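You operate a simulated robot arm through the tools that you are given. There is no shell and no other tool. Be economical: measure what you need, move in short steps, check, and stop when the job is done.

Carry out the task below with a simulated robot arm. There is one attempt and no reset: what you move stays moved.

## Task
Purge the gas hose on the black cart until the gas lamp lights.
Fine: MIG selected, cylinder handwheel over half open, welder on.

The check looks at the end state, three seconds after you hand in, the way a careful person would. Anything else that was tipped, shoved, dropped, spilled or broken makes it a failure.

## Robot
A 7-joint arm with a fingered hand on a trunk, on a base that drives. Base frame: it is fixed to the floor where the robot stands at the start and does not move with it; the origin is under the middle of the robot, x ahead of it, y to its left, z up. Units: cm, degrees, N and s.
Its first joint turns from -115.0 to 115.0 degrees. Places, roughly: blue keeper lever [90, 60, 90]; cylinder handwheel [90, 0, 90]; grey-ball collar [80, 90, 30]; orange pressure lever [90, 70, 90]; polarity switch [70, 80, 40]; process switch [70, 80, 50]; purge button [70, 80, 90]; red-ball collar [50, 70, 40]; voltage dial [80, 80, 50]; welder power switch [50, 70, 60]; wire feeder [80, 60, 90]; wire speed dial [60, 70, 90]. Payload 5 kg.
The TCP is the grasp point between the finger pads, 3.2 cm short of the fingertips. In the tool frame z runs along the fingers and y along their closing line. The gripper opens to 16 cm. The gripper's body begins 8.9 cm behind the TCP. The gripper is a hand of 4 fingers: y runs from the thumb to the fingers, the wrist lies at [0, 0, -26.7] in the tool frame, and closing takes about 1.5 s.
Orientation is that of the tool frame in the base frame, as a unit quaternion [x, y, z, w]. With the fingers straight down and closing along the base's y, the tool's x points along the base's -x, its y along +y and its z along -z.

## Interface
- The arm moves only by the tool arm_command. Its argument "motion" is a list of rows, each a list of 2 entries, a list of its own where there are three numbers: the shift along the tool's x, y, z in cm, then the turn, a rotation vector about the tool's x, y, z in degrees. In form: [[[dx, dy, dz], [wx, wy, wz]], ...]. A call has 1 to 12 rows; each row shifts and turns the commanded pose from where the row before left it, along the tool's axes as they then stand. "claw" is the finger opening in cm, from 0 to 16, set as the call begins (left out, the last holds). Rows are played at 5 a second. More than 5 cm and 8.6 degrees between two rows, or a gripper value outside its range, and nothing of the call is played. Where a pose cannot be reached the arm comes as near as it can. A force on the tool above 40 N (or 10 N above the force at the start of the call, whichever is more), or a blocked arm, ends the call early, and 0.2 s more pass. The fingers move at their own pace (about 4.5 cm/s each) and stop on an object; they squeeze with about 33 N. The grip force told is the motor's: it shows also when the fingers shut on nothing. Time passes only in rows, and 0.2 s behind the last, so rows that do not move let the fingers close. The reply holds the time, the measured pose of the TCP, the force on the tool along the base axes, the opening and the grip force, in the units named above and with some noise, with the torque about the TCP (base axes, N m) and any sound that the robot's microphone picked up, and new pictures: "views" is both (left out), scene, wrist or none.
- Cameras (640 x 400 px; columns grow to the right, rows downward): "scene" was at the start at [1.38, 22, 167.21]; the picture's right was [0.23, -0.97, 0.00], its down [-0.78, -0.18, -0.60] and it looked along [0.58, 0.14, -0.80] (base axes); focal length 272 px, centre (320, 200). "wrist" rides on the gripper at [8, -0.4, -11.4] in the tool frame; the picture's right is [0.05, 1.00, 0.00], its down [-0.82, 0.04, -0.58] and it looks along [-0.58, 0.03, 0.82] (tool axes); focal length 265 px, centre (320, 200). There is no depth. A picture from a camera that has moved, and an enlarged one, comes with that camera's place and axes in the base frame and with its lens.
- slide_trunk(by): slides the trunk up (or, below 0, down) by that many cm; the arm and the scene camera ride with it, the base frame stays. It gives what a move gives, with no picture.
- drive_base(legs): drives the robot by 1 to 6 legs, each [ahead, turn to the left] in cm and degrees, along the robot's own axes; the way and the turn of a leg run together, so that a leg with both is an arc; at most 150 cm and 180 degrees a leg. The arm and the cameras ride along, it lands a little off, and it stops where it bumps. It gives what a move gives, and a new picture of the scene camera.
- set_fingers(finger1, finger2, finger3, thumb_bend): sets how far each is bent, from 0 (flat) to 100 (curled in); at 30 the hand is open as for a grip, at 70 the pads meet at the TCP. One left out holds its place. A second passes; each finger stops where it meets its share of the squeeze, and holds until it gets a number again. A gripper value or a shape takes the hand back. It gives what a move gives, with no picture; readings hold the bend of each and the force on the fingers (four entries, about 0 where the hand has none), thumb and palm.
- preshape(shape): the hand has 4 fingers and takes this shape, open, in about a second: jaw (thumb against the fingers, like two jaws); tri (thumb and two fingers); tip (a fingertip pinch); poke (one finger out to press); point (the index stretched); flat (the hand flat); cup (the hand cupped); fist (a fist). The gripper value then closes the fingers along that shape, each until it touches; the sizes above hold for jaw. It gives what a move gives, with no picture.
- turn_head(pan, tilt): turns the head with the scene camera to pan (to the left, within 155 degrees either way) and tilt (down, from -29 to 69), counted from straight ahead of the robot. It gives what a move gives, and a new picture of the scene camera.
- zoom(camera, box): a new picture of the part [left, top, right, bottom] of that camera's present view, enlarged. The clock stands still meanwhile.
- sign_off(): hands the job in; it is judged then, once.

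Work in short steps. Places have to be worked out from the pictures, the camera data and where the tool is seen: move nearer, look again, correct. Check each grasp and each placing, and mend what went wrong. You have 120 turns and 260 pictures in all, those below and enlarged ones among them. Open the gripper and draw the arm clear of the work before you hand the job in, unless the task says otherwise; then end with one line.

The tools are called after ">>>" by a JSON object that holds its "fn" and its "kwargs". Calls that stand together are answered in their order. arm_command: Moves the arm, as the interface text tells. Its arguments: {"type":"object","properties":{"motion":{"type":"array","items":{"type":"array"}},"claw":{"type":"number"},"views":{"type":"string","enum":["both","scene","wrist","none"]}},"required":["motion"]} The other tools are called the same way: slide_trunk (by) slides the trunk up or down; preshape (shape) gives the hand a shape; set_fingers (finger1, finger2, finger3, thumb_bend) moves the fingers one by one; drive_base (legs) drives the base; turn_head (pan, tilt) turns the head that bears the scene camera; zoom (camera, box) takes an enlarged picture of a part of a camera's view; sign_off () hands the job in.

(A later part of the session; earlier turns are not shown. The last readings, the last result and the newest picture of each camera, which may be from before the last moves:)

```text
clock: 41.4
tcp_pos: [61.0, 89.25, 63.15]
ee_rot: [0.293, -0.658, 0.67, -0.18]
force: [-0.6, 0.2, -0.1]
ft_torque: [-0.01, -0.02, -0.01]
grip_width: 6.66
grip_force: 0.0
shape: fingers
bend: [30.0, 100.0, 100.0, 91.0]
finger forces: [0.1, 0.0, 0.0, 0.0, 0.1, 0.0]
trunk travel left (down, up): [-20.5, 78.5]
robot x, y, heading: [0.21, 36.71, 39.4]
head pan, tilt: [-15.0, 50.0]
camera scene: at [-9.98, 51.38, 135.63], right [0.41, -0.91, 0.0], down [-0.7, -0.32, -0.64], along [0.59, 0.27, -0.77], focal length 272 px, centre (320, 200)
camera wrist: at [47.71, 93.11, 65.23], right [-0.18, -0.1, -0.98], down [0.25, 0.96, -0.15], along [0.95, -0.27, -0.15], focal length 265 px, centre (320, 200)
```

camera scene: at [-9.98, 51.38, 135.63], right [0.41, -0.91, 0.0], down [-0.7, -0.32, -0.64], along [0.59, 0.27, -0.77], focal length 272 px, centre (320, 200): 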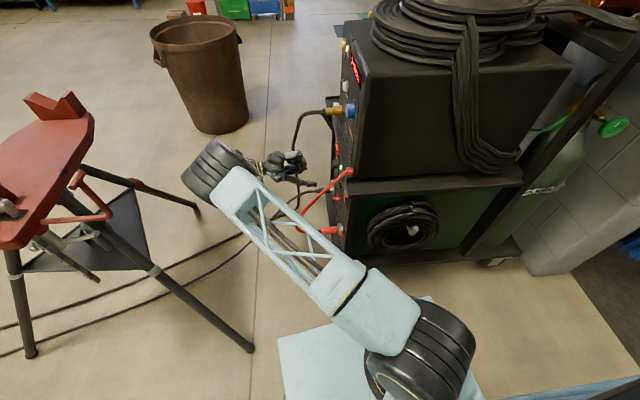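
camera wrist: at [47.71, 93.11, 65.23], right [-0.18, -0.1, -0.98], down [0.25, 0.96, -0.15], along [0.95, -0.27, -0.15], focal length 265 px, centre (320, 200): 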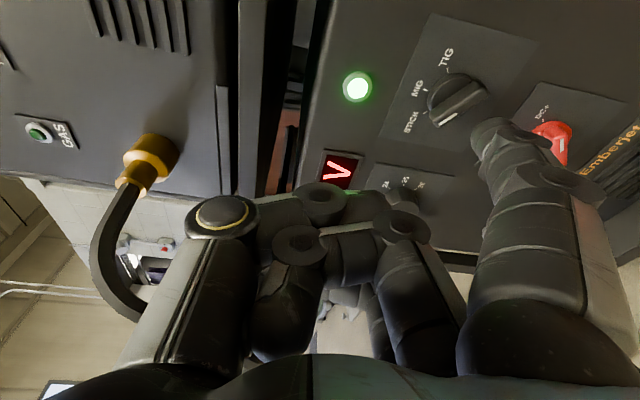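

The V display and power lamp are lit; the knob centre is at about u=96 (66, 76.6), z=51.7. I move the finger to a spot left of and above the pointer's end, 8 cm off the panel.

>>> {"fn": "arm_command", "kwargs": {"motion": [[[-3.35, -0.1, 1.6], [0, 0, 0]], [[-3.35, -0.1, 1.6], [0, 0, 0]], [[0, 0, 0], [0, 0, 0]]]}}

>>> {"fn": "zoom", "kwargs": {"camera": "wrist", "box": [400, 40, 600, 200]}}

```text
clock: 42.2
tcp_pos: [68.23, 90.95, 62.14]
ee_rot: [0.293, -0.659, 0.669, -0.18]
force: [-0.1, -0.1, 0.6]
ft_torque: [-0.05, -0.04, 0.0]
grip_width: 6.66
grip_force: 0.1
shape: fingers
bend: [30.0, 100.0, 100.0, 91.0]
finger forces: [0.0, 0.1, 0.0, 0.0, 0.0, 0.0]
trunk travel left (down, up): [-20.5, 78.5]
robot x, y, heading: [0.32, 36.51, 39.3]
head pan, tilt: [-15.0, 50.0]
camera scene: at [-9.97, 51.38, 135.63], right [0.41, -0.91, 0.0], down [-0.7, -0.32, -0.64], along [0.59, 0.27, -0.77], focal length 272 px, centre (320, 200)
camera wrist: at [55.02, 94.79, 64.09], right [-0.18, -0.1, -0.98], down [0.25, 0.96, -0.15], along [0.95, -0.27, -0.15], focal length 265 px, centre (320, 200)
```

scene: 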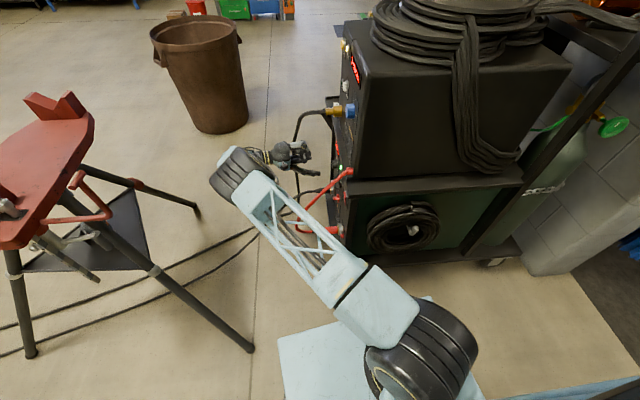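
wrist: 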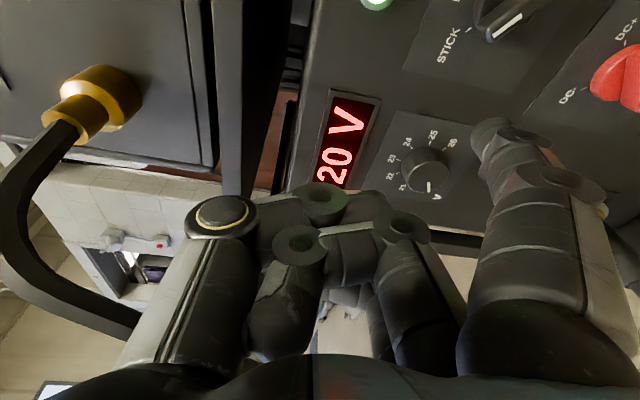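

```text
2.50 times, centred on (500, 120) of wrist
camera zoom: at [55.02, 94.79, 64.09], right [-0.18, -0.1, -0.98], down [0.25, 0.96, -0.15], along [0.95, -0.27, -0.15], focal length 664 px, centre (-130, 400)
```

zoom: 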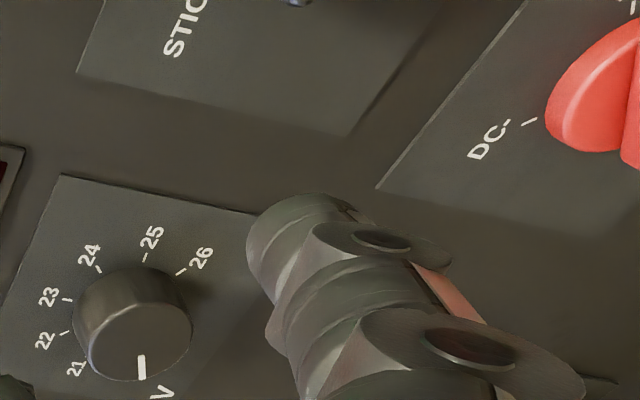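

The 20 V display is lit. The finger will land at about u=102, left of the pointer and clear of the V dial. Advancing 5, then checking.

>>> {"fn": "arm_command", "kwargs": {"motion": [[[0, 0, 2.5], [0, 0, 0]], [[0, 0, 2.5], [0, 0, 0]], [[0, 0, 0], [0, 0, 0]]], "views": "wrist"}}

>>> {"fn": "zoom", "kwargs": {"camera": "scene", "box": [250, 80, 400, 220]}}

```text
clock: 43.0
tcp_pos: [71.31, 87.07, 61.85]
ee_rot: [0.293, -0.658, 0.67, -0.181]
force: [-0.3, 0.2, -0.6]
ft_torque: [0.0, 0.01, 0.02]
grip_width: 6.69
grip_force: 0.1
shape: fingers
bend: [30.0, 100.0, 100.0, 91.0]
finger forces: [0.0, 0.0, 0.0, 0.0, 0.1, 0.0]
trunk travel left (down, up): [-20.5, 78.5]
robot x, y, heading: [0.51, 36.16, 39.3]
head pan, tilt: [-15.0, 50.0]
camera wrist: at [58.07, 90.92, 63.92], right [-0.18, -0.1, -0.98], down [0.25, 0.96, -0.15], along [0.95, -0.27, -0.15], focal length 265 px, centre (320, 200)
```

wrist: 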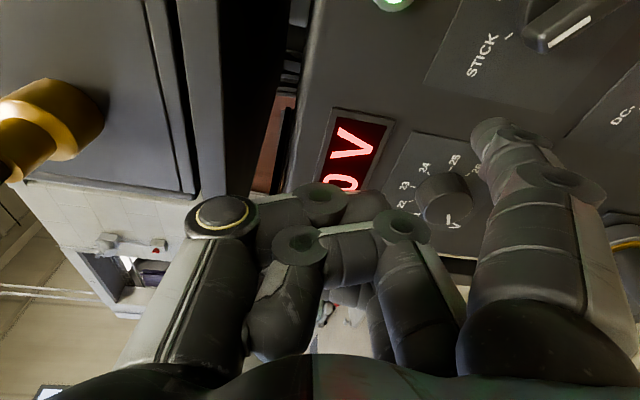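

```text
2.86 times, centred on (325, 150) of scene
camera zoom: at [-9.98, 51.37, 135.63], right [0.41, -0.91, 0.0], down [-0.7, -0.32, -0.64], along [0.59, 0.27, -0.77], focal length 776 px, centre (306, 343)
```

zoom: 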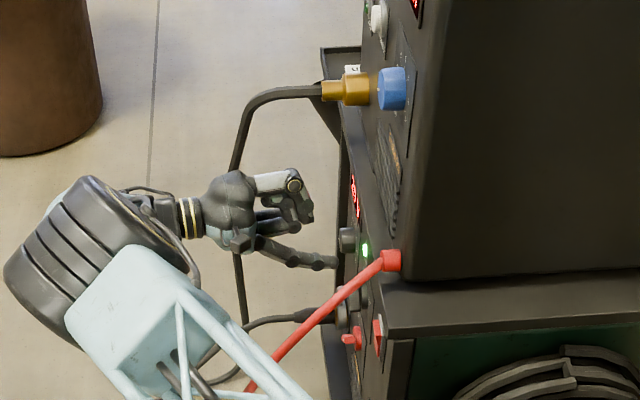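

Clear around the finger. Advancing 2 cm more, then sweeping toward the pointer gradually.

>>> {"fn": "arm_command", "kwargs": {"motion": [[[0, 0, 1], [0, 0, 0]], [[0, 0, 0.8], [0, 0, 0]], [[1, 0, 0], [0, 0, 0]], [[0.8, 0, 0], [0, 0, 0]], [[0, 0, 0], [0, 0, 0]]], "views": "wrist"}}

```text
clock: 44.2
tcp_pos: [71.07, 84.48, 62.11]
ee_rot: [0.293, -0.659, 0.67, -0.178]
force: [-0.6, 0.5, 0.5]
ft_torque: [0.01, 0.02, -0.02]
grip_width: 6.67
grip_force: 0.1
shape: fingers
bend: [30.0, 100.0, 100.0, 91.0]
finger forces: [0.0, 0.0, 0.0, 0.0, 0.1, 0.0]
trunk travel left (down, up): [-20.5, 78.5]
robot x, y, heading: [0.43, 36.1, 39.3]
head pan, tilt: [-15.0, 50.0]
camera wrist: at [57.76, 88.45, 64.12], right [-0.18, -0.1, -0.98], down [0.25, 0.96, -0.15], along [0.95, -0.28, -0.15], focal length 265 px, centre (320, 200)
```

wrist: 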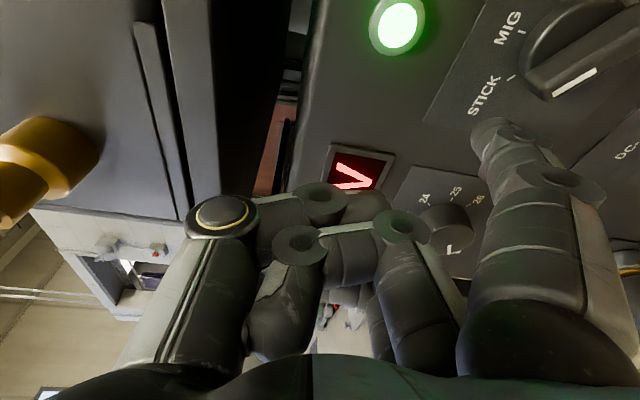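

Finger tip is beside the pointer's end at u≈100.5. Pushing toward the knob 1.5 cm and checking.

>>> {"fn": "arm_command", "kwargs": {"motion": [[[0.5, 0.5, -0.1], [0, 0, 0]], [[0.5, 0.1, -0.1], [0, 0, 0]], [[0.5, 0.1, -0.1], [0, 0, 0]], [[0, 0, 0], [0, 0, 0]]], "views": "wrist"}}

>>> {"fn": "zoom", "kwargs": {"camera": "wrist", "box": [420, 0, 640, 180]}}

```text
clock: 45.2
tcp_pos: [69.57, 83.98, 61.69]
ee_rot: [0.293, -0.658, 0.67, -0.18]
force: [4.4, 5.6, 0.9]
ft_torque: [0.46, -0.32, 0.0]
grip_width: 6.52
grip_force: 4.1
shape: fingers
bend: [31.0, 100.0, 100.0, 91.0]
finger forces: [8.2, 0.0, 0.1, 0.0, 0.1, 0.1]
trunk travel left (down, up): [-20.5, 78.5]
robot x, y, heading: [0.67, 36.31, 39.6]
head pan, tilt: [-15.0, 50.0]
camera wrist: at [56.31, 87.74, 63.67], right [-0.18, -0.1, -0.98], down [0.25, 0.96, -0.15], along [0.95, -0.27, -0.15], focal length 265 px, centre (320, 200)
```

wrist: 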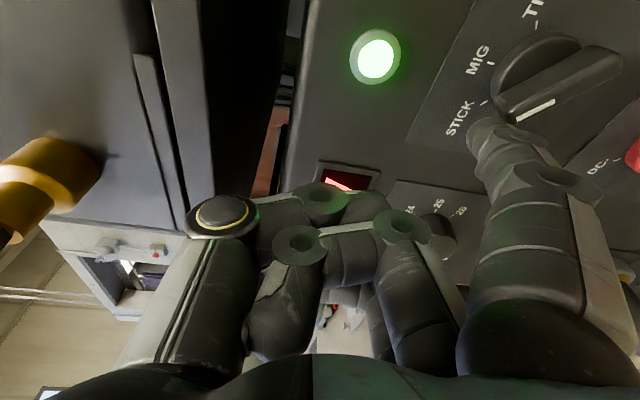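

```text
2.22 times, centred on (530, 90) of wrist
camera zoom: at [56.31, 87.74, 63.67], right [-0.18, -0.1, -0.98], down [0.25, 0.96, -0.15], along [0.95, -0.27, -0.15], focal length 590 px, centre (-147, 444)
```

zoom: 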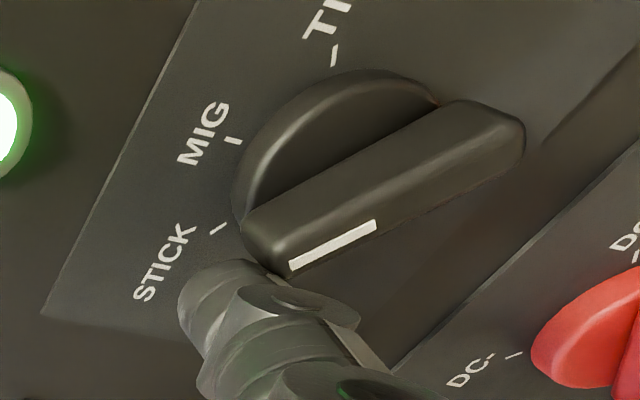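

In contact with the pointer's end (8 N). Continuing the sweep.

>>> {"fn": "arm_command", "kwargs": {"motion": [[[0.5, 0.1, -0.1], [0, 0, 0]], [[0.5, 0.1, -0.1], [0, 0, 0]], [[0, 0, 0], [0, 0, 0]]], "views": "wrist"}}

>>> {"fn": "zoom", "kwargs": {"camera": "wrist", "box": [420, 0, 640, 180]}}

```text
clock: 46.0
tcp_pos: [68.7, 83.38, 61.82]
ee_rot: [0.293, -0.658, 0.67, -0.18]
force: [3.5, 4.6, 8.1]
ft_torque: [0.06, 0.05, -0.04]
grip_width: 5.95
grip_force: 4.5
shape: fingers
bend: [35.0, 100.0, 100.0, 91.0]
finger forces: [9.3, 0.0, 0.0, 0.0, 0.1, 0.0]
trunk travel left (down, up): [-20.5, 78.5]
robot x, y, heading: [0.24, 36.32, 39.3]
head pan, tilt: [-15.0, 50.0]
camera wrist: at [55.37, 87.24, 63.71], right [-0.18, -0.1, -0.98], down [0.25, 0.96, -0.15], along [0.95, -0.28, -0.15], focal length 265 px, centre (320, 200)
```

wrist: 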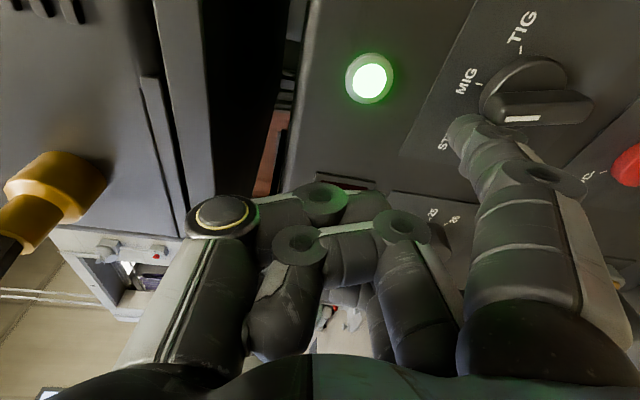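

```text
2.22 times, centred on (530, 90) of wrist
camera zoom: at [55.37, 87.24, 63.71], right [-0.18, -0.1, -0.98], down [0.25, 0.96, -0.15], along [0.95, -0.28, -0.15], focal length 590 px, centre (-147, 444)
```

zoom: 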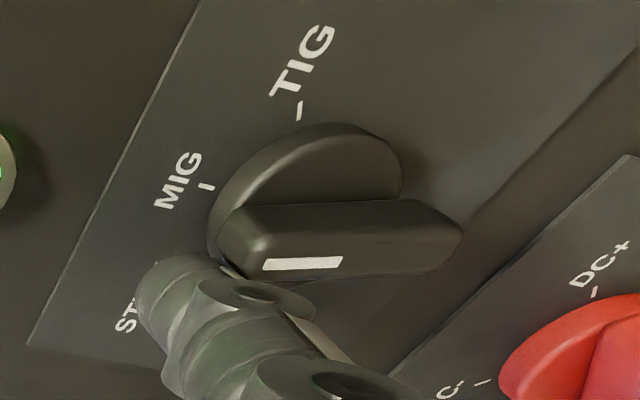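

The pointer has moved over halfway to MIG. Pushing a bit more.

>>> {"fn": "arm_command", "kwargs": {"motion": [[[0.4, 0, -0.1], [0, 0, 0]], [[0.4, 0, -0.05], [0, 0, 0]], [[0, 0, 0], [0, 0, 0]]], "views": "wrist"}}

>>> {"fn": "zoom", "kwargs": {"camera": "wrist", "box": [420, 0, 640, 180]}}

```text
clock: 46.8
tcp_pos: [67.91, 82.86, 61.83]
ee_rot: [0.293, -0.658, 0.67, -0.179]
force: [0.7, 0.8, 0.3]
ft_torque: [-0.01, -0.02, 0.01]
grip_width: 6.53
grip_force: 0.2
shape: fingers
bend: [31.0, 100.0, 100.0, 91.0]
finger forces: [0.6, 0.0, 0.0, 0.0, 0.0, 0.0]
trunk travel left (down, up): [-20.5, 78.5]
robot x, y, heading: [0.36, 36.15, 39.4]
head pan, tilt: [-15.0, 50.0]
camera wrist: at [54.63, 86.78, 63.74], right [-0.19, -0.1, -0.98], down [0.25, 0.96, -0.15], along [0.95, -0.28, -0.15], focal length 265 px, centre (320, 200)
```

wrist: 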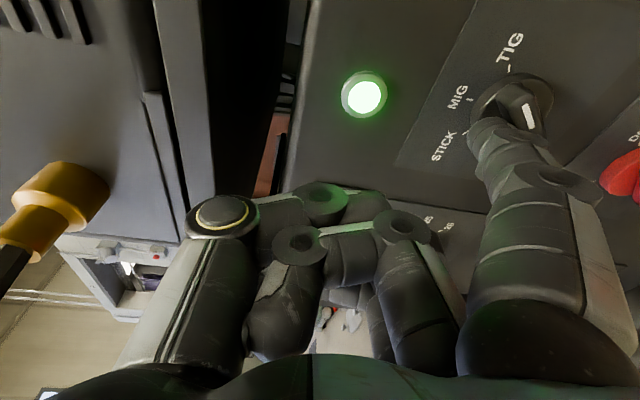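

```text
2.22 times, centred on (530, 90) of wrist
camera zoom: at [54.63, 86.78, 63.74], right [-0.19, -0.1, -0.98], down [0.25, 0.96, -0.15], along [0.95, -0.28, -0.15], focal length 590 px, centre (-147, 444)
```

zoom: 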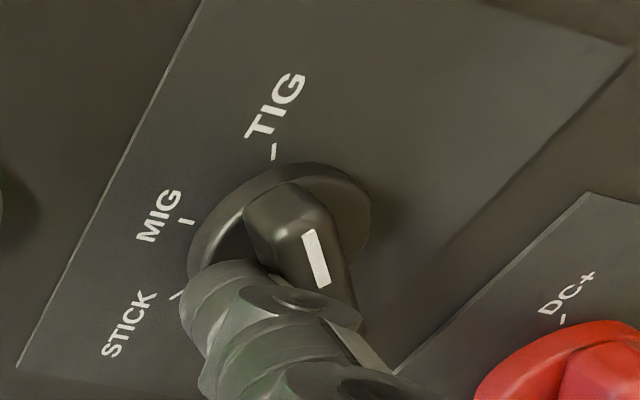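

It snapped past MIG to TIG. I'll back off and push the lower end of the bar from the left in finer steps to bring it back to MIG.

>>> {"fn": "arm_command", "kwargs": {"motion": [[[-0.6, 0, -2.5], [0, 0, 0]], [[0, 0, -2.5], [0, 0, 0]], [[-2, 1.3, 0], [0, 0, 0]], [[-1.8, 1.3, 0], [0, 0, 0]], [[0, 0, 0], [0, 0, 0]]], "views": "wrist"}}

>>> {"fn": "zoom", "kwargs": {"camera": "wrist", "box": [400, 0, 600, 160]}}

```text
clock: 48.0
tcp_pos: [67.72, 89.33, 58.72]
ee_rot: [0.292, -0.659, 0.67, -0.179]
force: [0.2, 0.2, -0.5]
ft_torque: [-0.01, 0.02, 0.03]
grip_width: 6.63
grip_force: 0.1
shape: fingers
bend: [30.0, 100.0, 100.0, 91.0]
finger forces: [0.1, 0.0, 0.1, 0.0, 0.0, 0.1]
trunk travel left (down, up): [-20.5, 78.5]
robot x, y, heading: [0.2, 36.41, 39.3]
head pan, tilt: [-15.0, 50.0]
camera wrist: at [54.46, 93.29, 60.79], right [-0.18, -0.1, -0.98], down [0.25, 0.96, -0.15], along [0.95, -0.28, -0.15], focal length 265 px, centre (320, 200)
```

wrist: 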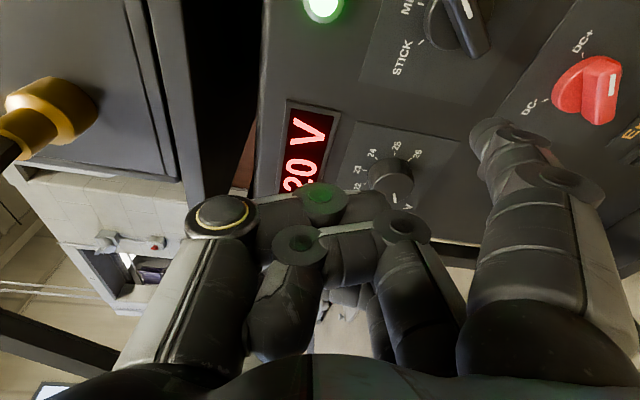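

```text
2.50 times, centred on (500, 80) of wrist
camera zoom: at [54.46, 93.29, 60.79], right [-0.18, -0.1, -0.98], down [0.25, 0.96, -0.15], along [0.95, -0.28, -0.15], focal length 664 px, centre (-130, 500)
```

zoom: 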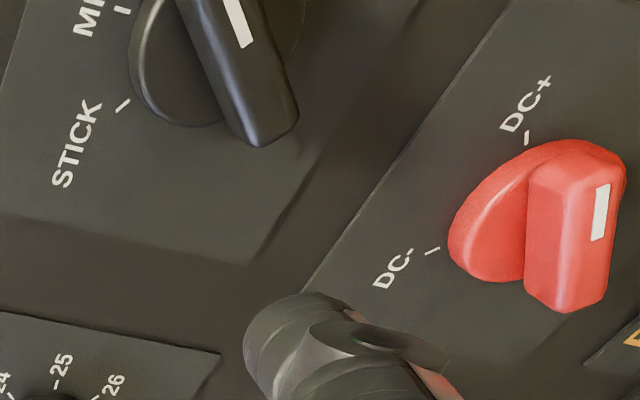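

Bar at TIG, free end at lower left. Finger at u≈100, z≈50; inserting 5.8 cm left of it.

>>> {"fn": "arm_command", "kwargs": {"motion": [[[0, 0, 2], [0, 0, 0]], [[0, 0, 2], [0, 0, 0]], [[0, 0, 1.8], [0, 0, 0]], [[0.8, 0, -0.1], [0, 0, 0]], [[0, 0, 0], [0, 0, 0]]], "views": "wrist"}}

>>> {"fn": "zoom", "kwargs": {"camera": "wrist", "box": [420, 0, 640, 180]}}

```text
clock: 49.2
tcp_pos: [70.69, 84.54, 58.66]
ee_rot: [0.293, -0.658, 0.67, -0.179]
force: [-0.3, 0.3, 0.8]
ft_torque: [-0.03, 0.0, 0.0]
grip_width: 6.62
grip_force: 0.0
shape: fingers
bend: [30.0, 100.0, 100.0, 91.0]
finger forces: [0.1, 0.0, 0.1, 0.0, 0.1, 0.0]
trunk travel left (down, up): [-20.5, 78.5]
robot x, y, heading: [0.06, 35.86, 39.0]
head pan, tilt: [-15.0, 50.0]
camera wrist: at [57.43, 88.37, 60.64], right [-0.18, -0.1, -0.98], down [0.25, 0.96, -0.15], along [0.95, -0.28, -0.15], focal length 265 px, centre (320, 200)
```

wrist: 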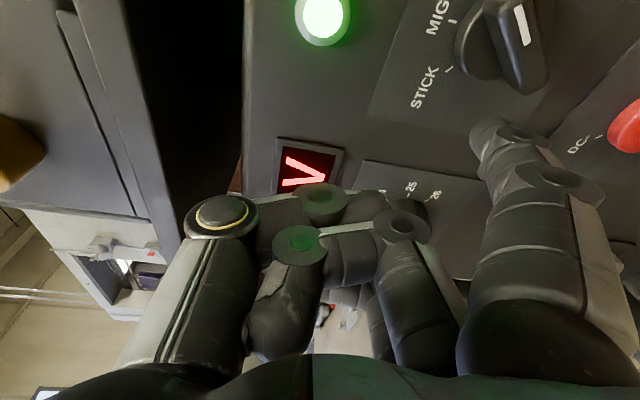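

```text
2.22 times, centred on (530, 90) of wrist
camera zoom: at [57.43, 88.37, 60.64], right [-0.18, -0.1, -0.98], down [0.25, 0.96, -0.15], along [0.95, -0.28, -0.15], focal length 590 px, centre (-147, 444)
```

zoom: 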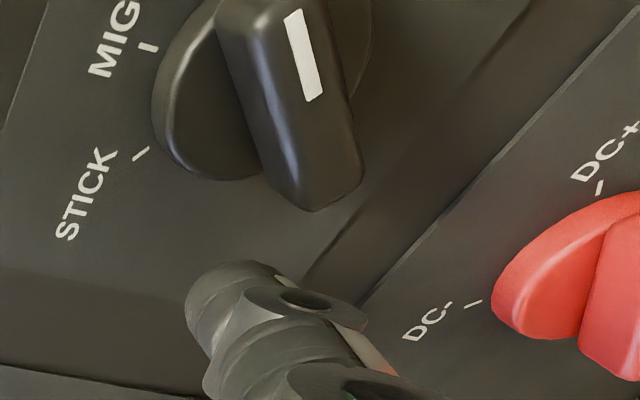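

The bar's lower end is at z≈48.8; I'll lower the finger 0.9 cm and push right in small steps.

>>> {"fn": "arm_command", "kwargs": {"motion": [[[0, 0.9, 0], [0, 0, 0]], [[0.5, 0.08, -0.08], [0, 0, 0]], [[0.4, 0.08, -0.07], [0, 0, 0]], [[0, 0, 0], [0, 0, 0]]], "views": "none"}}

>>> {"fn": "zoom", "kwargs": {"camera": "wrist", "box": [420, 0, 640, 180]}}

```text
clock: 50.2
tcp_pos: [69.81, 84.03, 57.75]
ee_rot: [0.293, -0.659, 0.669, -0.179]
force: [0.1, -0.2, -0.2]
ft_torque: [0.02, 0.0, 0.01]
grip_width: 6.62
grip_force: 0.1
shape: fingers
bend: [30.0, 100.0, 100.0, 91.0]
finger forces: [0.0, 0.0, 0.0, 0.1, 0.1, 0.0]
trunk travel left (down, up): [-20.5, 78.5]
robot x, y, heading: [0.51, 36.19, 39.6]
head pan, tilt: [-15.0, 50.0]
```

```text
2.22 times, centred on (530, 90) of wrist
camera zoom: at [56.54, 87.82, 59.74], right [-0.18, -0.1, -0.98], down [0.25, 0.96, -0.15], along [0.95, -0.28, -0.15], focal length 590 px, centre (-147, 444)
```

zoom: 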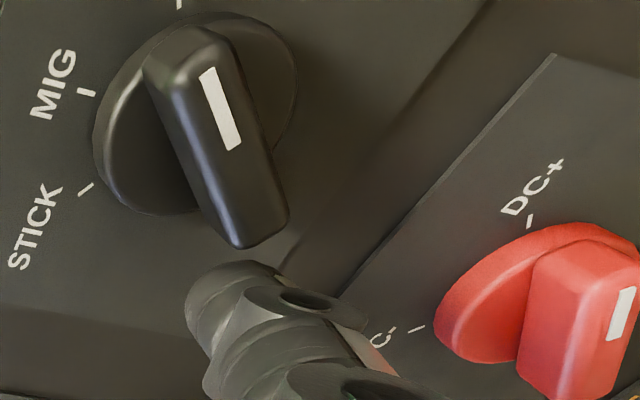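

No contact yet; the finger is lined up with the bar end. Pushing another 0.7 cm.

>>> {"fn": "arm_command", "kwargs": {"motion": [[[0.4, 0.06, -0.06], [0, 0, 0]], [[0.3, 0.06, -0.05], [0, 0, 0]], [[0, 0, 0], [0, 0, 0]]], "views": "none"}}

>>> {"fn": "zoom", "kwargs": {"camera": "wrist", "box": [420, 0, 640, 180]}}

```text
clock: 51.0
tcp_pos: [69.18, 83.65, 57.71]
ee_rot: [0.294, -0.658, 0.67, -0.179]
force: [1.2, 2.0, -0.9]
ft_torque: [0.17, -0.16, -0.02]
grip_width: 6.7
grip_force: 0.9
shape: fingers
bend: [30.0, 100.0, 100.0, 91.0]
finger forces: [2.0, 0.0, 0.1, 0.1, 0.0, 0.0]
trunk travel left (down, up): [-20.5, 78.5]
robot x, y, heading: [0.25, 36.32, 39.6]
head pan, tilt: [-15.0, 50.0]
```

```text
2.22 times, centred on (530, 90) of wrist
camera zoom: at [55.92, 87.51, 59.72], right [-0.18, -0.1, -0.98], down [0.25, 0.96, -0.15], along [0.95, -0.27, -0.15], focal length 590 px, centre (-147, 444)
```

zoom: 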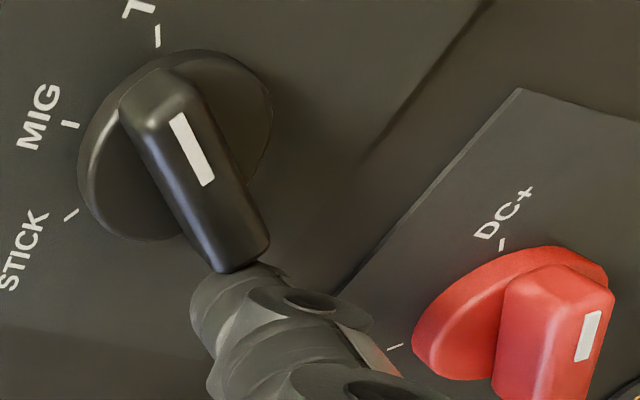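

In contact (2 N) and the bar starts to turn. Pushing in 0.3 cm steps.

>>> {"fn": "arm_command", "kwargs": {"motion": [[[0.35, 0.05, -0.05], [0, 0, 0]], [[0.25, 0.05, -0.05], [0, 0, 0]], [[0, 0, 0], [0, 0, 0]]], "views": "none"}}

>>> {"fn": "zoom", "kwargs": {"camera": "wrist", "box": [420, 0, 640, 180]}}

```text
clock: 51.8
tcp_pos: [68.63, 83.39, 57.69]
ee_rot: [0.293, -0.659, 0.669, -0.179]
force: [3.2, 0.1, -5.4]
ft_torque: [0.26, -0.41, 0.12]
grip_width: 6.99
grip_force: 3.1
shape: fingers
bend: [26.0, 100.0, 100.0, 91.0]
finger forces: [5.5, 0.1, 0.0, 0.0, 0.0, 0.1]
trunk travel left (down, up): [-20.5, 78.5]
robot x, y, heading: [0.37, 36.24, 39.3]
head pan, tilt: [-15.0, 50.0]
```

```text
2.22 times, centred on (530, 90) of wrist
camera zoom: at [55.38, 87.23, 59.73], right [-0.19, -0.1, -0.98], down [0.25, 0.96, -0.15], along [0.95, -0.28, -0.15], focal length 590 px, centre (-147, 444)
```

zoom: 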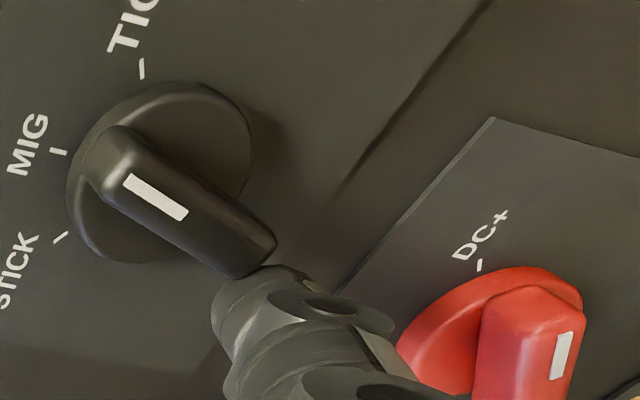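

The pointer is now past halfway to MIG. Releasing pressure to see where it settles.

>>> {"fn": "arm_command", "kwargs": {"motion": [[[-0.5, -0.05, 0], [0, 0, 0]], [[-0.5, -0.05, 0], [0, 0, 0]], [[0, 0, 0], [0, 0, 0]]], "views": "none"}}

>>> {"fn": "zoom", "kwargs": {"camera": "wrist", "box": [420, 0, 640, 180]}}

```text
clock: 52.6
tcp_pos: [69.42, 84.02, 57.71]
ee_rot: [0.293, -0.659, 0.669, -0.178]
force: [-0.1, 0.7, 0.0]
ft_torque: [-0.02, 0.03, 0.0]
grip_width: 6.68
grip_force: 0.1
shape: fingers
bend: [30.0, 100.0, 100.0, 91.0]
finger forces: [0.0, 0.1, 0.0, 0.1, 0.0, 0.0]
trunk travel left (down, up): [-20.5, 78.5]
robot x, y, heading: [0.66, 36.17, 39.5]
head pan, tilt: [-15.0, 50.0]
```

```text
2.22 times, centred on (530, 90) of wrist
camera zoom: at [56.13, 87.81, 59.72], right [-0.18, -0.1, -0.98], down [0.25, 0.96, -0.15], along [0.95, -0.28, -0.15], focal length 590 px, centre (-147, 444)
```

zoom: 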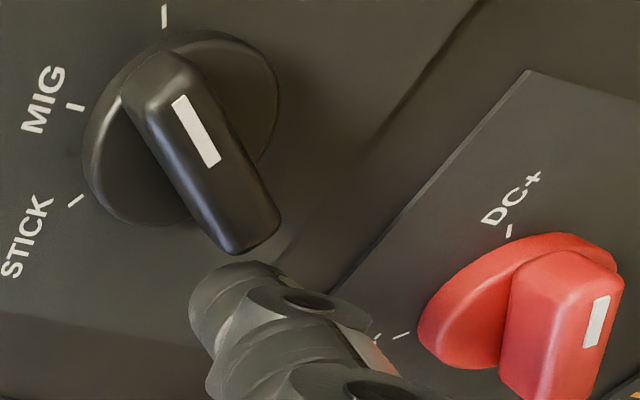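

It sprang back to TIG, so the halfway point wasn't passed. Pushing again slightly further in fine steps.

>>> {"fn": "arm_command", "kwargs": {"motion": [[[0.5, 0.05, 0], [0, 0, 0]], [[0.5, 0.05, 0], [0, 0, 0]], [[0.2, -0.15, 0], [0, 0, 0]], [[0, 0, 0], [0, 0, 0]]], "views": "none"}}

>>> {"fn": "zoom", "kwargs": {"camera": "wrist", "box": [420, 0, 640, 180]}}

```text
clock: 53.6
tcp_pos: [68.47, 83.38, 58.13]
ee_rot: [0.293, -0.659, 0.669, -0.179]
force: [-0.2, 0.7, -0.6]
ft_torque: [0.09, -0.09, 0.02]
grip_width: 6.76
grip_force: 0.4
shape: fingers
bend: [29.0, 100.0, 100.0, 91.0]
finger forces: [1.1, 0.1, 0.0, 0.0, 0.0, 0.0]
trunk travel left (down, up): [-20.5, 78.5]
robot x, y, heading: [0.55, 36.38, 39.4]
head pan, tilt: [-15.0, 50.0]
```

```text
2.22 times, centred on (530, 90) of wrist
camera zoom: at [55.24, 87.17, 59.96], right [-0.18, -0.1, -0.98], down [0.25, 0.96, -0.15], along [0.95, -0.28, -0.15], focal length 590 px, centre (-147, 444)
```

zoom: 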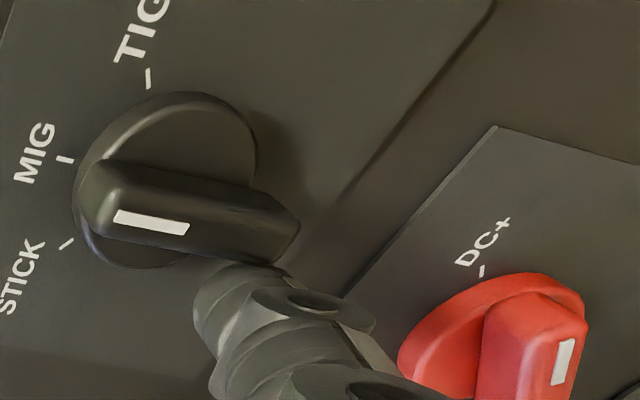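

The pointer is now vertical — MIG — with little force. Backing away to the left, then out.

>>> {"fn": "arm_command", "kwargs": {"motion": [[[-0.6, 0.1, 0], [0, 0, 0]], [[-1, 0, 0], [0, 0, 0]], [[0, 0, -3], [0, 0, 0]], [[0, 0, -4], [0, 0, 0]], [[3, 0, -4], [0, 0, 0]], [[0, 0, 0], [0, 0, 0]]], "views": "wrist"}}

>>> {"fn": "zoom", "kwargs": {"camera": "wrist", "box": [340, 20, 500, 150]}}

```text
clock: 55.0
tcp_pos: [60.52, 90.96, 58.36]
ee_rot: [0.293, -0.659, 0.67, -0.178]
force: [0.6, 1.1, -0.2]
ft_torque: [-0.01, 0.01, -0.04]
grip_width: 6.68
grip_force: 0.1
shape: fingers
bend: [30.0, 100.0, 100.0, 91.0]
finger forces: [0.0, 0.0, 0.1, 0.0, 0.0, 0.1]
trunk travel left (down, up): [-20.5, 78.5]
robot x, y, heading: [0.28, 36.39, 39.2]
head pan, tilt: [-15.0, 50.0]
camera wrist: at [47.19, 94.75, 60.43], right [-0.18, -0.1, -0.98], down [0.25, 0.96, -0.15], along [0.95, -0.28, -0.15], focal length 265 px, centre (320, 200)
```

wrist: 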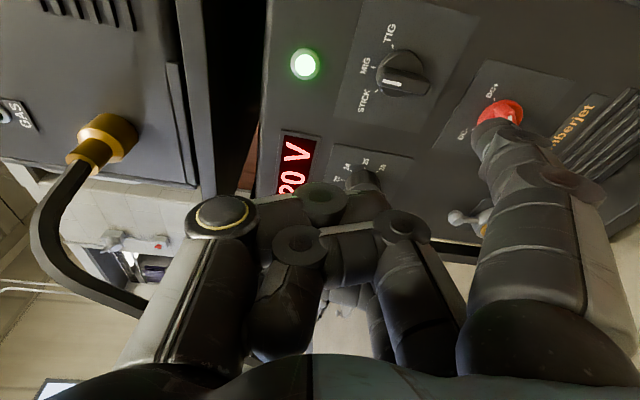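

```text
3.08 times, centred on (420, 85) of wrist
camera zoom: at [47.19, 94.75, 60.43], right [-0.18, -0.1, -0.98], down [0.25, 0.96, -0.15], along [0.95, -0.28, -0.15], focal length 817 px, centre (12, 554)
```

zoom: 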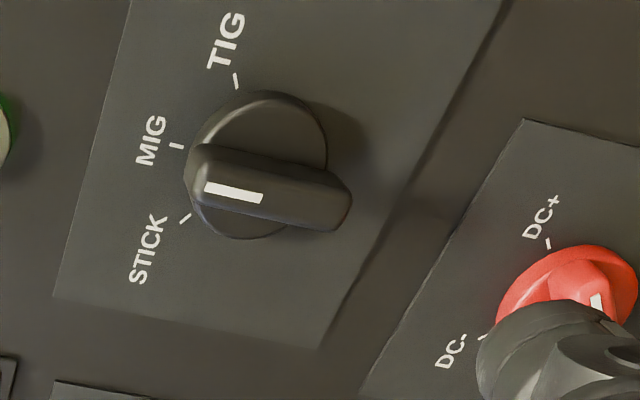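

MIG is clearly selected. Now raising the trunk 43 cm to bring the finger to PURGE height.

>>> {"fn": "slide_trunk", "kwargs": {"by": 43}}

>>> {"fn": "arm_command", "kwargs": {"motion": [[[-3, 0, 0], [0, 0, 0]], [[0, 0, 0], [0, 0, 0]]]}}

```text
refused: 43 is not a number from -40 to 40
```

```text
clock: 55.6
tcp_pos: [62.75, 92.82, 58.05]
ee_rot: [0.293, -0.658, 0.67, -0.18]
force: [-0.4, -0.4, 0.4]
ft_torque: [0.0, -0.01, 0.01]
grip_width: 6.67
grip_force: 0.0
shape: fingers
bend: [30.0, 100.0, 100.0, 91.0]
finger forces: [0.0, 0.0, 0.0, 0.0, 0.0, 0.1]
trunk travel left (down, up): [-20.5, 78.5]
robot x, y, heading: [0.29, 36.19, 39.2]
head pan, tilt: [-15.0, 50.0]
camera scene: at [-9.99, 51.38, 135.63], right [0.41, -0.91, 0.0], down [-0.7, -0.32, -0.64], along [0.59, 0.27, -0.77], focal length 272 px, centre (320, 200)
camera wrist: at [49.6, 96.66, 60.03], right [-0.18, -0.1, -0.98], down [0.25, 0.96, -0.15], along [0.95, -0.28, -0.15], focal length 265 px, centre (320, 200)
```

scene: 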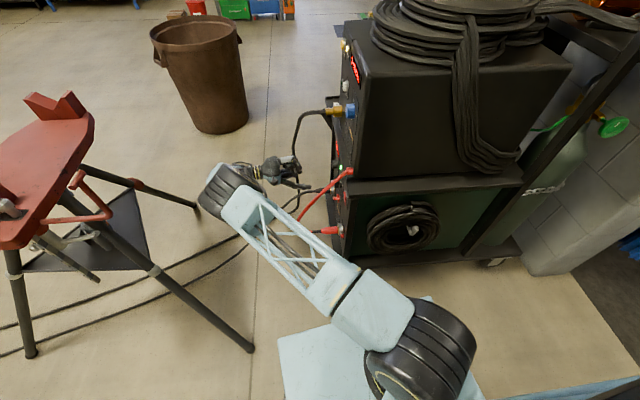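
wrist: 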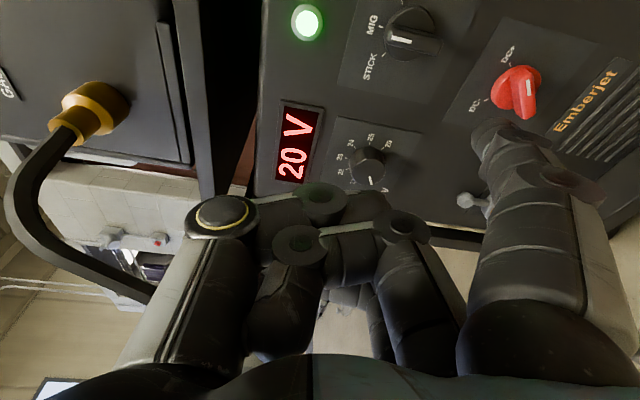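

Limit is 40 per slide. I'll shift away from the hose first, raise in one slide of 40, then look.

>>> {"fn": "arm_command", "kwargs": {"motion": [[[4, 0, 0], [0, 0, 0]], [[0, -2, 0], [0, 0, 0]]], "views": "none"}}

>>> {"fn": "slide_trunk", "kwargs": {"by": 40}}

>>> {"fn": "arm_command", "kwargs": {"motion": [[[0, 0, 0], [0, 0, 0]]]}}

```text
clock: 56.2
tcp_pos: [59.92, 90.33, 60.52]
ee_rot: [0.294, -0.659, 0.669, -0.179]
force: [-0.8, 0.5, -0.3]
ft_torque: [0.0, -0.02, -0.01]
grip_width: 6.67
grip_force: 0.0
shape: fingers
bend: [30.0, 100.0, 100.0, 91.0]
finger forces: [0.0, 0.0, 0.0, 0.0, 0.1, 0.0]
trunk travel left (down, up): [-20.5, 78.5]
robot x, y, heading: [0.29, 36.44, 39.4]
head pan, tilt: [-15.0, 50.0]
```

```text
clock: 60.0
tcp_pos: [59.87, 90.41, 100.58]
ee_rot: [0.293, -0.658, 0.67, -0.179]
force: [0.2, 0.7, -0.1]
ft_torque: [-0.02, -0.02, 0.0]
grip_width: 6.67
grip_force: 0.0
shape: fingers
bend: [30.0, 100.0, 100.0, 91.0]
finger forces: [0.1, 0.0, 0.0, 0.0, 0.0, 0.1]
trunk travel left (down, up): [-60.5, 38.5]
robot x, y, heading: [0.04, 36.11, 39.3]
head pan, tilt: [-15.0, 50.0]
```

```text
clock: 60.4
tcp_pos: [59.9, 90.42, 100.53]
ee_rot: [0.292, -0.658, 0.67, -0.179]
force: [-0.1, -0.3, -0.4]
ft_torque: [-0.02, -0.01, -0.01]
grip_width: 6.7
grip_force: 0.0
shape: fingers
bend: [30.0, 100.0, 100.0, 91.0]
finger forces: [0.0, 0.0, 0.0, 0.1, 0.0, 0.1]
trunk travel left (down, up): [-60.5, 38.5]
robot x, y, heading: [0.02, 35.99, 39.7]
head pan, tilt: [-15.0, 50.0]
camera scene: at [-9.99, 51.4, 175.63], right [0.41, -0.91, 0.0], down [-0.7, -0.32, -0.64], along [0.59, 0.27, -0.77], focal length 272 px, centre (320, 200)
camera wrist: at [46.67, 94.32, 102.6], right [-0.18, -0.1, -0.98], down [0.25, 0.96, -0.15], along [0.95, -0.28, -0.15], focal length 265 px, centre (320, 200)
```

scene: 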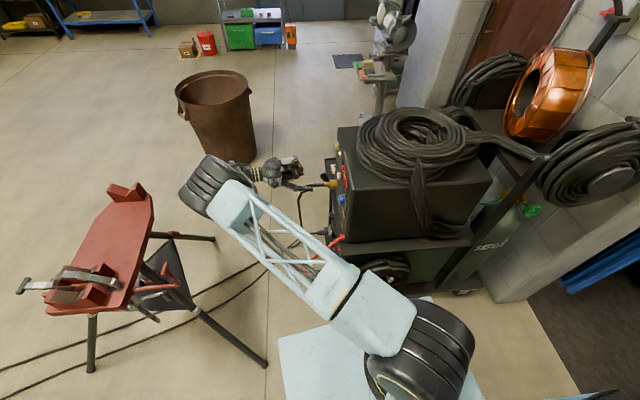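
wrist: 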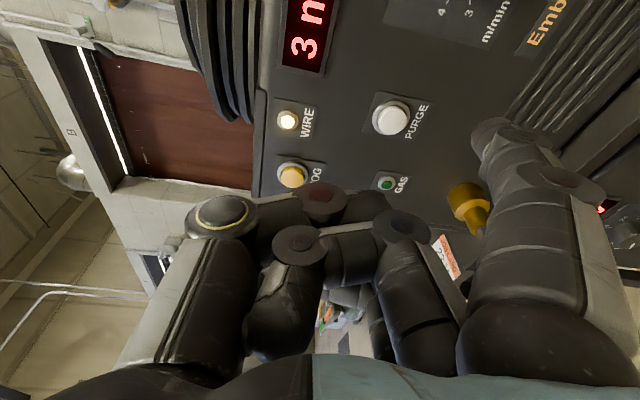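

WIRE lamp and "3 m" display are lit; the GAS lamp is unlit. The curled knuckles would sit near JOG, so I'll pitch the hand 12° to keep them away, then line up on PURGE.

>>> {"fn": "arm_command", "kwargs": {"motion": [[[0, 0, 0], [6, 0, 0]], [[0, 0, 0], [6, 0, 0]], [[-1.7, 0.53, 2.2], [0, 0, 0]], [[-1.7, 0.53, 2.2], [0, 0, 0]], [[0, 0, 0], [0, 0, 0]]]}}

```text
clock: 61.6
tcp_pos: [65.44, 89.19, 99.72]
ee_rot: [0.273, -0.585, 0.734, -0.209]
force: [0.7, -0.5, 0.8]
ft_torque: [0.02, 0.02, -0.01]
grip_width: 6.66
grip_force: 0.0
shape: fingers
bend: [30.0, 100.0, 100.0, 91.0]
finger forces: [0.0, 0.0, 0.1, 0.0, 0.1, 0.1]
trunk travel left (down, up): [-60.5, 38.5]
robot x, y, heading: [0.34, 36.45, 39.3]
head pan, tilt: [-15.0, 50.0]
camera scene: at [-9.98, 51.39, 175.63], right [0.41, -0.91, 0.0], down [-0.7, -0.32, -0.64], along [0.59, 0.27, -0.77], focal length 272 px, centre (320, 200)
camera wrist: at [51.93, 92.74, 99.43], right [-0.05, -0.26, -0.96], down [0.25, 0.93, -0.27], along [0.97, -0.25, 0.02], focal length 265 px, centre (320, 200)
```

scene: 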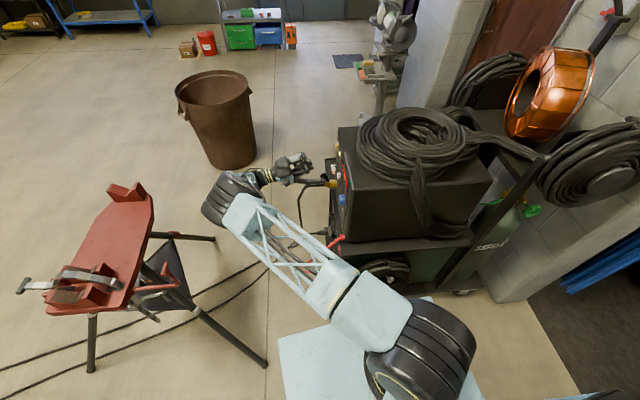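
wrist: 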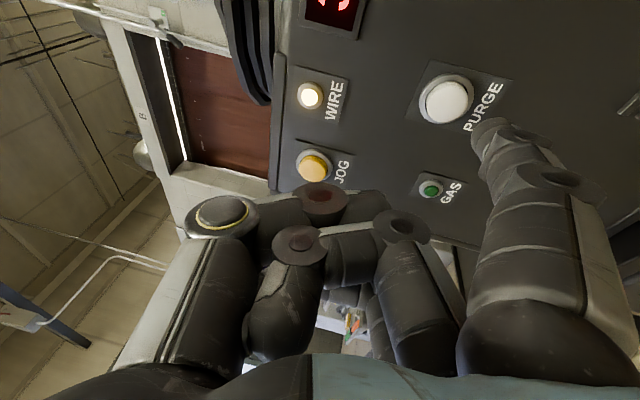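

Projected landing matches the PURGE cap. Advancing 5 cm, then gently pressing.

>>> {"fn": "arm_command", "kwargs": {"motion": [[[0, 0, 2.5], [0, 0, 0]], [[0, 0, 2], [0, 0, 0]], [[0, 0, 0], [0, 0, 0]]], "views": "wrist"}}

>>> {"fn": "zoom", "kwargs": {"camera": "scene", "box": [250, 120, 400, 240]}}

```text
clock: 62.4
tcp_pos: [68.4, 85.81, 100.41]
ee_rot: [0.273, -0.585, 0.735, -0.209]
force: [0.5, -0.3, 0.4]
ft_torque: [0.0, 0.01, -0.02]
grip_width: 6.69
grip_force: 0.1
shape: fingers
bend: [30.0, 100.0, 100.0, 91.0]
finger forces: [0.0, 0.1, 0.1, 0.0, 0.0, 0.0]
trunk travel left (down, up): [-60.5, 38.5]
robot x, y, heading: [0.12, 36.21, 39.3]
head pan, tilt: [-15.0, 50.0]
camera wrist: at [54.83, 89.38, 100.18], right [-0.05, -0.26, -0.96], down [0.25, 0.93, -0.26], along [0.97, -0.25, 0.02], focal length 265 px, centre (320, 200)
```

wrist: 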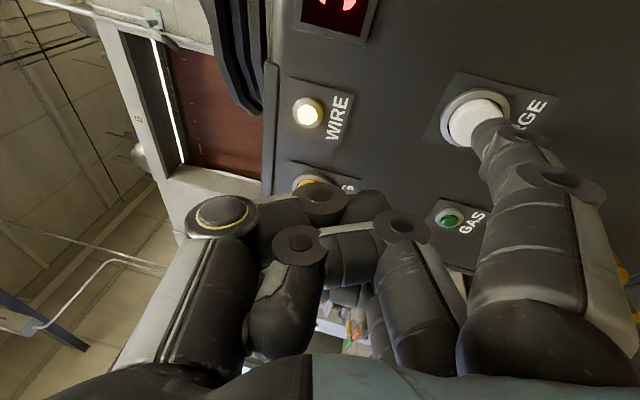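

```text
3.33 times, centred on (325, 180) of scene
camera zoom: at [-9.99, 51.4, 175.63], right [0.41, -0.91, 0.0], down [-0.7, -0.32, -0.64], along [0.59, 0.27, -0.77], focal length 905 px, centre (303, 267)
```

zoom: 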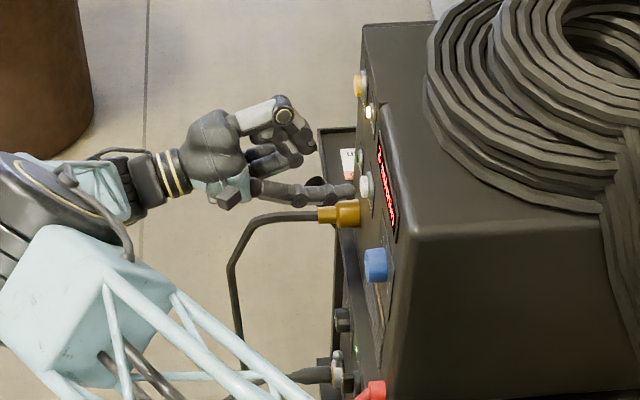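

Great alignment, and the GAS lamp is visible in the wrist view. Pressing in.

>>> {"fn": "arm_command", "kwargs": {"motion": [[[0, 0, 0.7], [0, 0, 0]], [[0, 0, 0.7], [0, 0, 0]], [[0, 0, 0.5], [0, 0, 0]], [[0, 0, 0], [0, 0, 0]], [[0, 0, 0], [0, 0, 0]], [[0, 0, 0], [0, 0, 0]]], "views": "wrist"}}

```text
clock: 63.8
tcp_pos: [69.46, 84.51, 101.01]
ee_rot: [0.272, -0.585, 0.734, -0.21]
force: [-19.1, 24.2, 8.1]
ft_torque: [1.68, 1.79, -1.46]
grip_width: 6.9
grip_force: 15.6
shape: fingers
bend: [29.0, 100.0, 100.0, 91.0]
finger forces: [29.6, 0.1, 0.0, 0.0, 0.0, 0.1]
trunk travel left (down, up): [-60.5, 38.5]
robot x, y, heading: [0.47, 36.65, 39.6]
head pan, tilt: [-15.0, 50.0]
heard: click
camera wrist: at [55.91, 88.07, 100.58], right [-0.05, -0.26, -0.96], down [0.25, 0.93, -0.26], along [0.97, -0.25, 0.02], focal length 265 px, centre (320, 200)
```

wrist: 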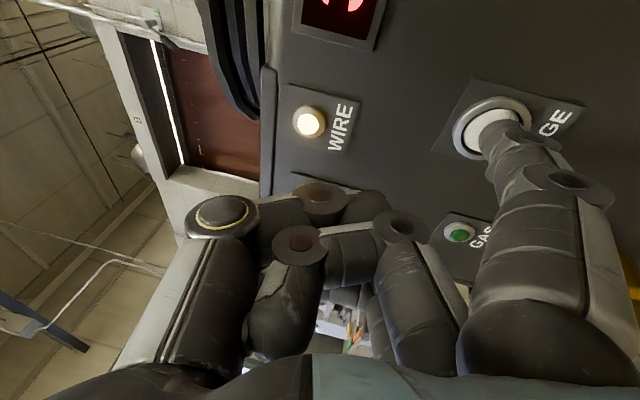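

Click, 30 N — button fully in. Easing 0.3 cm and holding to see whether the lamp lights or gas hisses.

>>> {"fn": "arm_command", "kwargs": {"motion": [[[0, 0, -0.3], [0, 0, 0]], [[0, 0, 0], [0, 0, 0]], [[0, 0, 0], [0, 0, 0]], [[0, 0, 0], [0, 0, 0]], [[0, 0, 0], [0, 0, 0]], [[0, 0, 0], [0, 0, 0]], [[0, 0, 0], [0, 0, 0]], [[0, 0, 0], [0, 0, 0]], [[0, 0, 0], [0, 0, 0]], [[0, 0, 0], [0, 0, 0]], [[0, 0, 0], [0, 0, 0]], [[0, 0, 0], [0, 0, 0]]], "views": "wrist"}}

```text
clock: 66.4
tcp_pos: [69.37, 84.79, 100.86]
ee_rot: [0.273, -0.584, 0.735, -0.209]
force: [-7.7, 16.0, 3.4]
ft_torque: [1.18, 0.69, -0.7]
grip_width: 6.83
grip_force: 8.9
shape: fingers
bend: [30.0, 100.0, 100.0, 91.0]
finger forces: [17.6, 0.1, 0.0, 0.0, 0.0, 0.0]
trunk travel left (down, up): [-60.5, 38.5]
robot x, y, heading: [0.53, 36.32, 39.2]
head pan, tilt: [-15.0, 50.0]
camera wrist: at [55.76, 88.28, 100.44], right [-0.05, -0.26, -0.96], down [0.25, 0.93, -0.27], along [0.97, -0.25, 0.02], focal length 265 px, centre (320, 200)
```

wrist: 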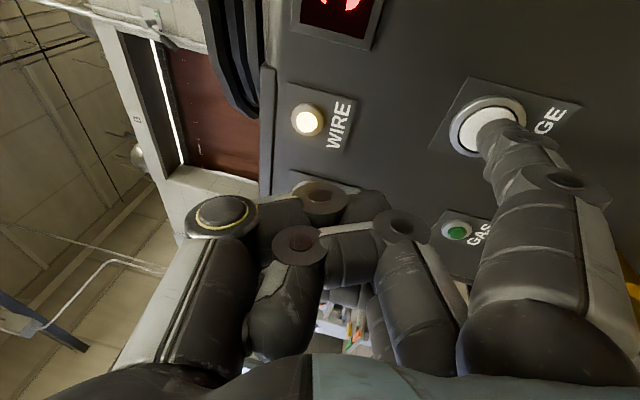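

Not lit after 3 s and no hiss. One more hold before concluding the cylinder is closed.

>>> {"fn": "arm_command", "kwargs": {"motion": [[[0, 0, 0], [0, 0, 0]], [[0, 0, 0], [0, 0, 0]], [[0, 0, 0], [0, 0, 0]], [[0, 0, 0], [0, 0, 0]], [[0, 0, 0], [0, 0, 0]], [[0, 0, 0], [0, 0, 0]], [[0, 0, 0], [0, 0, 0]], [[0, 0, 0], [0, 0, 0]], [[0, 0, 0], [0, 0, 0]], [[0, 0, 0], [0, 0, 0]], [[0, 0, 0], [0, 0, 0]], [[0, 0, 0], [0, 0, 0]]], "views": "none"}}

>>> {"fn": "zoom", "kwargs": {"camera": "wrist", "box": [420, 180, 520, 280]}}

```text
clock: 69.0
tcp_pos: [69.28, 84.59, 100.78]
ee_rot: [0.273, -0.584, 0.735, -0.209]
force: [-9.0, 17.5, 4.9]
ft_torque: [1.3, 0.84, -0.81]
grip_width: 6.79
grip_force: 10.0
shape: fingers
bend: [30.0, 100.0, 100.0, 91.0]
finger forces: [19.6, 0.1, 0.1, 0.1, 0.1, 0.1]
trunk travel left (down, up): [-60.5, 38.5]
robot x, y, heading: [0.57, 36.38, 39.4]
head pan, tilt: [-15.0, 50.0]
```

```text
4.00 times, centred on (470, 230) of wrist
camera zoom: at [55.79, 88.25, 100.45], right [-0.05, -0.26, -0.96], down [0.25, 0.93, -0.27], along [0.97, -0.25, 0.02], focal length 1062 px, centre (-280, 80)
```

zoom: 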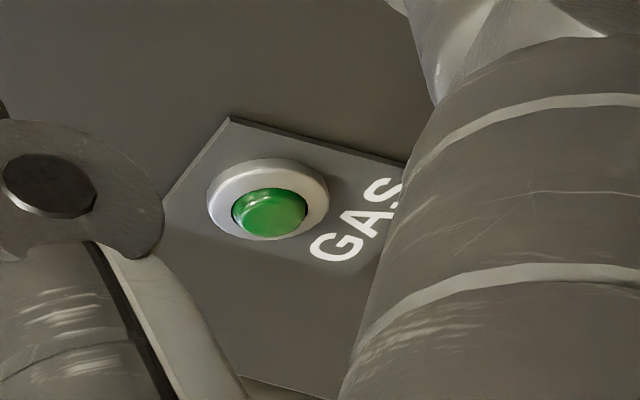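

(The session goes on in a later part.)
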